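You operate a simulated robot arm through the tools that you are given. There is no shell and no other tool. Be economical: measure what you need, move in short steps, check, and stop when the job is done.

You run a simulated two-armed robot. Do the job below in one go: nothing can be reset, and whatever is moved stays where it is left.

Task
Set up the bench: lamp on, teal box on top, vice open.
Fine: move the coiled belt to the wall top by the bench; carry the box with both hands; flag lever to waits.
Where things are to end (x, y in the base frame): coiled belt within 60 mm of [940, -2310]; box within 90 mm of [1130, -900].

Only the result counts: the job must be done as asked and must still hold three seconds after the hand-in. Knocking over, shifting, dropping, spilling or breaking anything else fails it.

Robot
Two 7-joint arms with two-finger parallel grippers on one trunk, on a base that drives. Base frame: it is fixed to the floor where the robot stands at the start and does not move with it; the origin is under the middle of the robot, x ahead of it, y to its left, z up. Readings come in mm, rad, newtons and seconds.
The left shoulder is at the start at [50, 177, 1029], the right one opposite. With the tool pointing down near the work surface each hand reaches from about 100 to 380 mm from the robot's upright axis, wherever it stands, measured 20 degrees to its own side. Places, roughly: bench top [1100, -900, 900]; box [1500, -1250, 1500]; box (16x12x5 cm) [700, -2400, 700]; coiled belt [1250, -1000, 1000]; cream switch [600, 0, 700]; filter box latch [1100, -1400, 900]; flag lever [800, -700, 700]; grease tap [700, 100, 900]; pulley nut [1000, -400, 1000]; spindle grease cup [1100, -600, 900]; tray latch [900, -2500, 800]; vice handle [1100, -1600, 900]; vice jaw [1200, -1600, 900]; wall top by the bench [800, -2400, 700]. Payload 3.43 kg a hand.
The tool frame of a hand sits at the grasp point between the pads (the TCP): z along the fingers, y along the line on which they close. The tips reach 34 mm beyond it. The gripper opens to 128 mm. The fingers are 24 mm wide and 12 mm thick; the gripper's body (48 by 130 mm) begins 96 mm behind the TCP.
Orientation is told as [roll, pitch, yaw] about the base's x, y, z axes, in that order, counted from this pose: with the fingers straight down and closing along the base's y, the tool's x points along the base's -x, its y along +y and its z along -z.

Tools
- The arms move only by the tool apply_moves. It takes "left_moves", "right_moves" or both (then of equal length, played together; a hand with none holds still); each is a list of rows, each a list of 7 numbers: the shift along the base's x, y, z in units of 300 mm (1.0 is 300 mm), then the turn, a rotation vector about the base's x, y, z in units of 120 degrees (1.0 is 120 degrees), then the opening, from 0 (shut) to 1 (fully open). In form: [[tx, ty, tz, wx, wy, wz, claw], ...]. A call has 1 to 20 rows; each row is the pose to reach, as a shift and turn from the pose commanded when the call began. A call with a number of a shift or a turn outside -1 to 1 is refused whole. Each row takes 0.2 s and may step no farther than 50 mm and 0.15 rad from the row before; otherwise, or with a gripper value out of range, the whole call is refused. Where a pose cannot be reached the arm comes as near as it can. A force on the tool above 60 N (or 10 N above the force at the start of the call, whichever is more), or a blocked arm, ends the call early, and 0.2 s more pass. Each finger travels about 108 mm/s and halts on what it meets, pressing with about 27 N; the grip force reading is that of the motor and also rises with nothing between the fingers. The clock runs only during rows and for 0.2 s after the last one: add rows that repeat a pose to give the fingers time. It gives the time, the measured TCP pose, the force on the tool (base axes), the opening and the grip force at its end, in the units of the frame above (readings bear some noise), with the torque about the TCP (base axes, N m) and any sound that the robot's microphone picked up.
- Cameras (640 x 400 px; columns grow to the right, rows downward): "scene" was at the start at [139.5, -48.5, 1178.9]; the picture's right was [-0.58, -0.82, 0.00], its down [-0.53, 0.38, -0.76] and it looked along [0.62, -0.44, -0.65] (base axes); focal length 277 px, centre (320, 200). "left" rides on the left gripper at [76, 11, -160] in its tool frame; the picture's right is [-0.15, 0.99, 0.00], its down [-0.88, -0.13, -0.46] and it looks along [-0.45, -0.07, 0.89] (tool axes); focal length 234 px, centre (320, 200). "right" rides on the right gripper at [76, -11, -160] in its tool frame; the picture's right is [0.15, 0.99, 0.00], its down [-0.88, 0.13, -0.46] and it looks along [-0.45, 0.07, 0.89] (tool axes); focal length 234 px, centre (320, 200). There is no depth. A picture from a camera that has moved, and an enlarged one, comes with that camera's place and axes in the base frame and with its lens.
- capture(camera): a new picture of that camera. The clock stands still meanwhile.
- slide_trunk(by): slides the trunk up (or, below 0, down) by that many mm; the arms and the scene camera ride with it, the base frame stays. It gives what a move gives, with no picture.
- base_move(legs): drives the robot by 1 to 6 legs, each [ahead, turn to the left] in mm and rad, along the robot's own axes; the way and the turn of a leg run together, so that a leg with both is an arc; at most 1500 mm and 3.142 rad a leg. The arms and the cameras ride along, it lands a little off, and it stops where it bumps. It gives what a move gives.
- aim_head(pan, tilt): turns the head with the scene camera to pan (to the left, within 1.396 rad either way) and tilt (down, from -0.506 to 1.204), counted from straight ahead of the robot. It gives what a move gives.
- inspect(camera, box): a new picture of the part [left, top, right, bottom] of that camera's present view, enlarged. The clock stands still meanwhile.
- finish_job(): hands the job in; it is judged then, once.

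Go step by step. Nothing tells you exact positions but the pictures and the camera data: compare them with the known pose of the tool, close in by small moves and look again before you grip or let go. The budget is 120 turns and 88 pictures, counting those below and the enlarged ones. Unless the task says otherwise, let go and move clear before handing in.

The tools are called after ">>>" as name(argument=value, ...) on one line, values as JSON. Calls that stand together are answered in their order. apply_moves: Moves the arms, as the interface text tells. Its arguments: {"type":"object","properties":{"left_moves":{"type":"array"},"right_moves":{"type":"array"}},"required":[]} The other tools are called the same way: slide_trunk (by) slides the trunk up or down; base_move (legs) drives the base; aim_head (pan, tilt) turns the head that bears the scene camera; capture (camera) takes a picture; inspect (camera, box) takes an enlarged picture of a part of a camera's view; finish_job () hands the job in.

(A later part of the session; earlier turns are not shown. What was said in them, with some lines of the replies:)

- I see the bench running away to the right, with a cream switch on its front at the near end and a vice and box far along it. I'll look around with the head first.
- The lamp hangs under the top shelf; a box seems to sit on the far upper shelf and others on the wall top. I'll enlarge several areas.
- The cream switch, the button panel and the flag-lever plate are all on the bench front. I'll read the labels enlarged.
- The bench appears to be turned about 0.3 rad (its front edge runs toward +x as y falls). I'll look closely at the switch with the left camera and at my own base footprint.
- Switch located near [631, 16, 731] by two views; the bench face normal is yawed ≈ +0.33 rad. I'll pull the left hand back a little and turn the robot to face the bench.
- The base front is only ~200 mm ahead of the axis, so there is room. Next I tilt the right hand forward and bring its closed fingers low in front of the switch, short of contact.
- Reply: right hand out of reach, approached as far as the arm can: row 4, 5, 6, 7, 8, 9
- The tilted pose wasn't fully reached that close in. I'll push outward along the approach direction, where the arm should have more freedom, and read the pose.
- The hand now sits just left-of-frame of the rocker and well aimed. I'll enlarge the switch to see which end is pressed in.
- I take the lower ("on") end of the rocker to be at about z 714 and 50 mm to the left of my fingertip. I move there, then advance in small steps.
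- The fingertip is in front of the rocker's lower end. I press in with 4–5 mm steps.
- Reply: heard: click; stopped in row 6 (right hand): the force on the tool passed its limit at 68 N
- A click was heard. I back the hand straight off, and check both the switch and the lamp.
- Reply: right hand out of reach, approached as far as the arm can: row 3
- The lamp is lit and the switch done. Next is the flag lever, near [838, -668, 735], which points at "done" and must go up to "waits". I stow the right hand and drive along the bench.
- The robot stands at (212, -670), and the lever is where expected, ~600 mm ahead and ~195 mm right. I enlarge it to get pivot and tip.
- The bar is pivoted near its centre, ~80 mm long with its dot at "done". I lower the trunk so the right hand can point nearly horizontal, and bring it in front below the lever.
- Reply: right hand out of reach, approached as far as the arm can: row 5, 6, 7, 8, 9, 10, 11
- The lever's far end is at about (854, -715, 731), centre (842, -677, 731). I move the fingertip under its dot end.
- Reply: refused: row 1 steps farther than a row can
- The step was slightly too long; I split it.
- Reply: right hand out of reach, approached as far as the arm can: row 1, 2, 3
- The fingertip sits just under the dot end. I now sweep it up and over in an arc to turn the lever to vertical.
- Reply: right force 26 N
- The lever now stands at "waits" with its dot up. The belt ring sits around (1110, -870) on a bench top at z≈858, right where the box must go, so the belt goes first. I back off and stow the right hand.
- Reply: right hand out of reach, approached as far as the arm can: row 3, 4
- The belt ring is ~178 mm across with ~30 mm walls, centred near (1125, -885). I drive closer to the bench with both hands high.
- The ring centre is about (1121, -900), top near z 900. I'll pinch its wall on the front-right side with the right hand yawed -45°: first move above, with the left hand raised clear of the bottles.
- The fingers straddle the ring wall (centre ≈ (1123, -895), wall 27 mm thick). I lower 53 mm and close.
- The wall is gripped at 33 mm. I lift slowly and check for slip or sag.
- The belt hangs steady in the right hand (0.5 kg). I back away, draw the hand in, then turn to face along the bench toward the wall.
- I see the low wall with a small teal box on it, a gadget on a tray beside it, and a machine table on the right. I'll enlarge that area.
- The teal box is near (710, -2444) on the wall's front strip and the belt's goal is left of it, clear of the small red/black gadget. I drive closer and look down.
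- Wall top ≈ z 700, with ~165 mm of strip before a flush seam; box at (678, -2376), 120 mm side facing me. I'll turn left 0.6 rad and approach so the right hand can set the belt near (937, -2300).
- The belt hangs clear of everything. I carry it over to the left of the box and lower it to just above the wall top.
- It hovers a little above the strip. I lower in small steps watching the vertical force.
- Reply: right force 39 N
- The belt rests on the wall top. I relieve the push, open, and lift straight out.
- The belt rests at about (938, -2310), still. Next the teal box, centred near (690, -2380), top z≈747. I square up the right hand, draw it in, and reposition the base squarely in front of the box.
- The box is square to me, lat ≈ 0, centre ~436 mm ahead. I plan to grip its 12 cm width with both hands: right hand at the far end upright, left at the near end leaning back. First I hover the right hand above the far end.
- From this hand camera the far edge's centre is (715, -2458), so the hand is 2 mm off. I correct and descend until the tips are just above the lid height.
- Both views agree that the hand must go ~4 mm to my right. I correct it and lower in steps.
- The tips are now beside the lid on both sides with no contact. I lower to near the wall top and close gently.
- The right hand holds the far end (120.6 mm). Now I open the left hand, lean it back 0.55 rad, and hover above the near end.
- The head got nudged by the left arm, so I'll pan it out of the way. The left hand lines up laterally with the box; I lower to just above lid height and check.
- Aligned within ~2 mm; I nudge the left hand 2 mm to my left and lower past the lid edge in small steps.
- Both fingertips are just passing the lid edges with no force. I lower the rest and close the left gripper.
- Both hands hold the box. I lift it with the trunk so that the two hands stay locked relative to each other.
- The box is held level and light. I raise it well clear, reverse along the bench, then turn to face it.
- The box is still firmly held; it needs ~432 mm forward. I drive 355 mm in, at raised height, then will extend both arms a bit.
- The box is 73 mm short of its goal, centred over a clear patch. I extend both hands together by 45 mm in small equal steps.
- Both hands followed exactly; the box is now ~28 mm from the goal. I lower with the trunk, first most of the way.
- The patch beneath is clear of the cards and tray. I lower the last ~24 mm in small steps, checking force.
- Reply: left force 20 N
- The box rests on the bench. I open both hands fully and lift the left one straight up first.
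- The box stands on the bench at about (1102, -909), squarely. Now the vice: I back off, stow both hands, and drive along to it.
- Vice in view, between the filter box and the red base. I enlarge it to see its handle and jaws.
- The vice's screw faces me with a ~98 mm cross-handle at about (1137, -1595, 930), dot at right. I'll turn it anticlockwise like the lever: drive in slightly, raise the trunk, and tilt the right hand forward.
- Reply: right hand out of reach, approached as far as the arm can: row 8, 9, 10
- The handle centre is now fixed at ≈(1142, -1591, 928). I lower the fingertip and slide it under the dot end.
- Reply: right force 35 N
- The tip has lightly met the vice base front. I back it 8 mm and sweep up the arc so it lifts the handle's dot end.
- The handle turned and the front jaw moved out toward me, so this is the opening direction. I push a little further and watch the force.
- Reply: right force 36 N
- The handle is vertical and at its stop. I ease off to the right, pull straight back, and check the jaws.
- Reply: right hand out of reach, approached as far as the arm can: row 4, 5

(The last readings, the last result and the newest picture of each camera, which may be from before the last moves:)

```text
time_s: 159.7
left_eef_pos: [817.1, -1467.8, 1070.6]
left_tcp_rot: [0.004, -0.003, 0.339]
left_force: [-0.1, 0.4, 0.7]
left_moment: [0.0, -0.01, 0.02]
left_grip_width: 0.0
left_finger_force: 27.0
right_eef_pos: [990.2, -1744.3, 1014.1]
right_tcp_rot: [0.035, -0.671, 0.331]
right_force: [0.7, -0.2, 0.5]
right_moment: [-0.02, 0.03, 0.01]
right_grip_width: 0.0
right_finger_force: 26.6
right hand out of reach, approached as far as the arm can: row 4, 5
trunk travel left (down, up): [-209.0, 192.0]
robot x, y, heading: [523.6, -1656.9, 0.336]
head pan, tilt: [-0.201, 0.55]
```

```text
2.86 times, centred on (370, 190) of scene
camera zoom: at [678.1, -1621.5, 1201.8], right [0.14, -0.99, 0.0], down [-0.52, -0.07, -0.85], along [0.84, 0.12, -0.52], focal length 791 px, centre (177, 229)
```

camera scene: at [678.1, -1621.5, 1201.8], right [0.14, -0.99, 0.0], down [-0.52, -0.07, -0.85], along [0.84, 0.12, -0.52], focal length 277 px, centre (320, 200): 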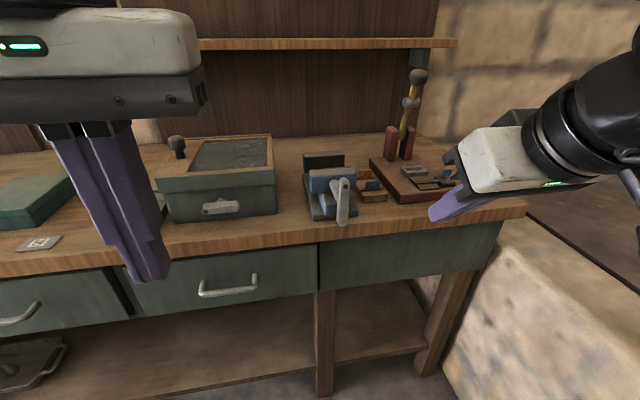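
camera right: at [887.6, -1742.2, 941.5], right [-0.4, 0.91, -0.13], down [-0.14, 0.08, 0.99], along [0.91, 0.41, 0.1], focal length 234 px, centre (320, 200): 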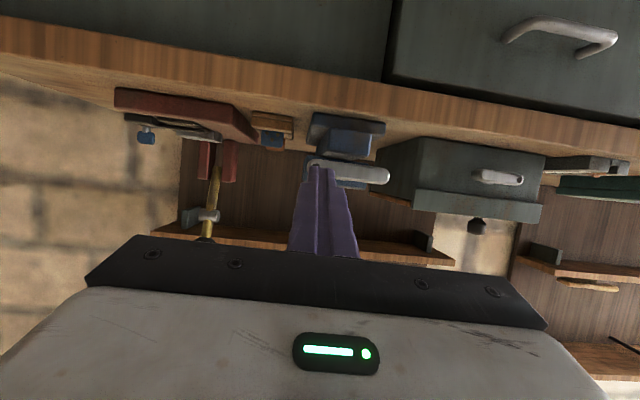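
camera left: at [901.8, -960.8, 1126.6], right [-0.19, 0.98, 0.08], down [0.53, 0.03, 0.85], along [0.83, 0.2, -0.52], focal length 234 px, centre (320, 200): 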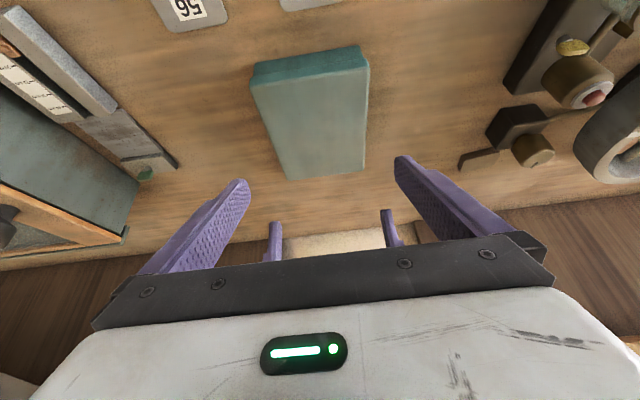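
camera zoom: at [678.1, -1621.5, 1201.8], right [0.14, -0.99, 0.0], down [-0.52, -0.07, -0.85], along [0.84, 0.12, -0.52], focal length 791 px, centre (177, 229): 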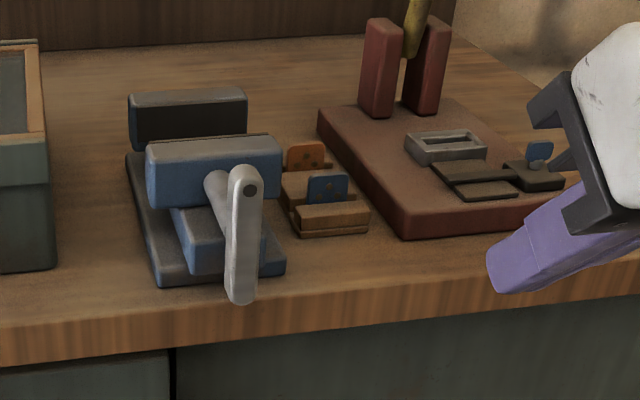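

The vice's front jaw now stands clearly farther from the fixed jaw, with the handle at its stop. I back away and make a final check of lamp, box, lever and belt.

>>> base_move(legs=[[-350, 0]])

>>> aim_head(pan=0.75, tilt=0.2)

>>> capture(camera="scene")

>>> aim_head(pan=-0.9, tilt=0.45)

>>> capture(camera="scene")

```text
time_s: 161.9
left_eef_pos: [489.3, -1584.0, 1071.5]
left_tcp_rot: [0.004, -0.002, 0.342]
left_force: [-0.4, -0.3, -0.3]
left_moment: [0.01, 0.01, 0.03]
left_grip_width: 0.1
left_finger_force: 26.4
right_eef_pos: [663.5, -1858.9, 1014.6]
right_tcp_rot: [0.034, -0.672, 0.332]
right_force: [-1.0, 0.5, -0.2]
right_moment: [0.03, 0.01, 0.03]
right_grip_width: 0.0
right_finger_force: 27.0
trunk travel left (down, up): [-209.0, 192.0]
robot x, y, heading: [193.9, -1772.7, 0.339]
head pan, tilt: [-0.201, 0.55]
```

```text
time_s: 163.2
left_eef_pos: [487.8, -1582.5, 1070.6]
left_tcp_rot: [0.004, -0.003, 0.341]
left_force: [-0.1, 0.2, 0.2]
left_moment: [0.02, 0.04, -0.01]
left_grip_width: 0.0
left_finger_force: 27.2
right_eef_pos: [664.9, -1857.4, 1015.2]
right_tcp_rot: [0.034, -0.672, 0.329]
right_force: [0.2, 0.5, 0.0]
right_moment: [0.0, 0.04, -0.02]
right_grip_width: 0.0
right_finger_force: 27.2
trunk travel left (down, up): [-209.0, 192.0]
robot x, y, heading: [193.1, -1772.8, 0.347]
head pan, tilt: [0.75, 0.201]
```

```text
9 pictures are left
camera scene: at [304.8, -1666.6, 1234.1], right [0.89, -0.46, 0.0], down [-0.09, -0.18, -0.98], along [0.45, 0.87, -0.2], focal length 277 px, centre (320, 200)
```

scene: 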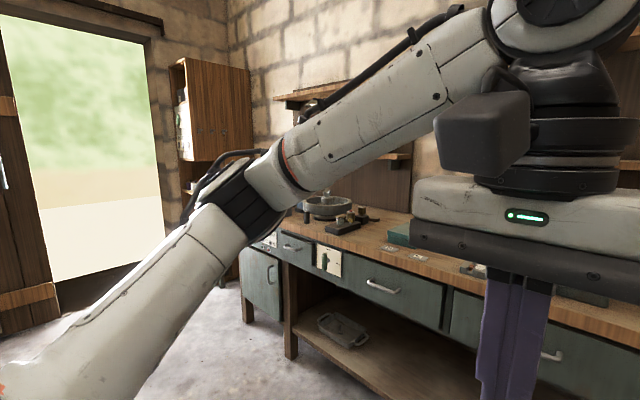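

```text
time_s: 164.8
left_eef_pos: [489.7, -1583.2, 1069.5]
left_tcp_rot: [0.002, -0.002, 0.343]
left_force: [-0.7, -0.7, 0.1]
left_moment: [-0.01, 0.02, 0.02]
left_grip_width: 0.0
left_finger_force: 27.5
right_eef_pos: [663.5, -1858.8, 1014.8]
right_tcp_rot: [0.033, -0.673, 0.333]
right_force: [1.0, 0.6, -0.3]
right_moment: [0.0, -0.04, -0.02]
right_grip_width: 0.0
right_finger_force: 26.9
trunk travel left (down, up): [-209.0, 192.0]
robot x, y, heading: [195.8, -1773.3, 0.342]
head pan, tilt: [-0.901, 0.45]
```

```text
8 pictures are left
camera scene: at [339.6, -1798.0, 1210.9], right [-0.53, -0.85, 0.0], down [-0.37, 0.23, -0.9], along [0.76, -0.48, -0.44], focal length 277 px, centre (320, 200)
```

scene: 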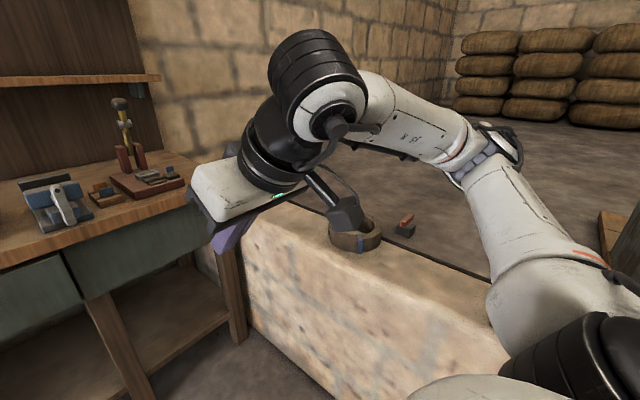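

The belt, box, lever and vice are as I left them, and the hands are empty and clear of everything. I hand the job in.

>>> finish_job()

```text
The job is handed in.
```

I handed the job in with all five parts done:
- **Lamp:** it is on.
- **Flag lever:** it points to "waits".
- **Coiled belt:** it is on the wall top at about [938, -2310].
- **Teal box:** I carried it with both hands to the bench top, at about [1102, -909], roughly 30 mm from its target.
- **Vice:** it is open, with its handle turned to the stop.
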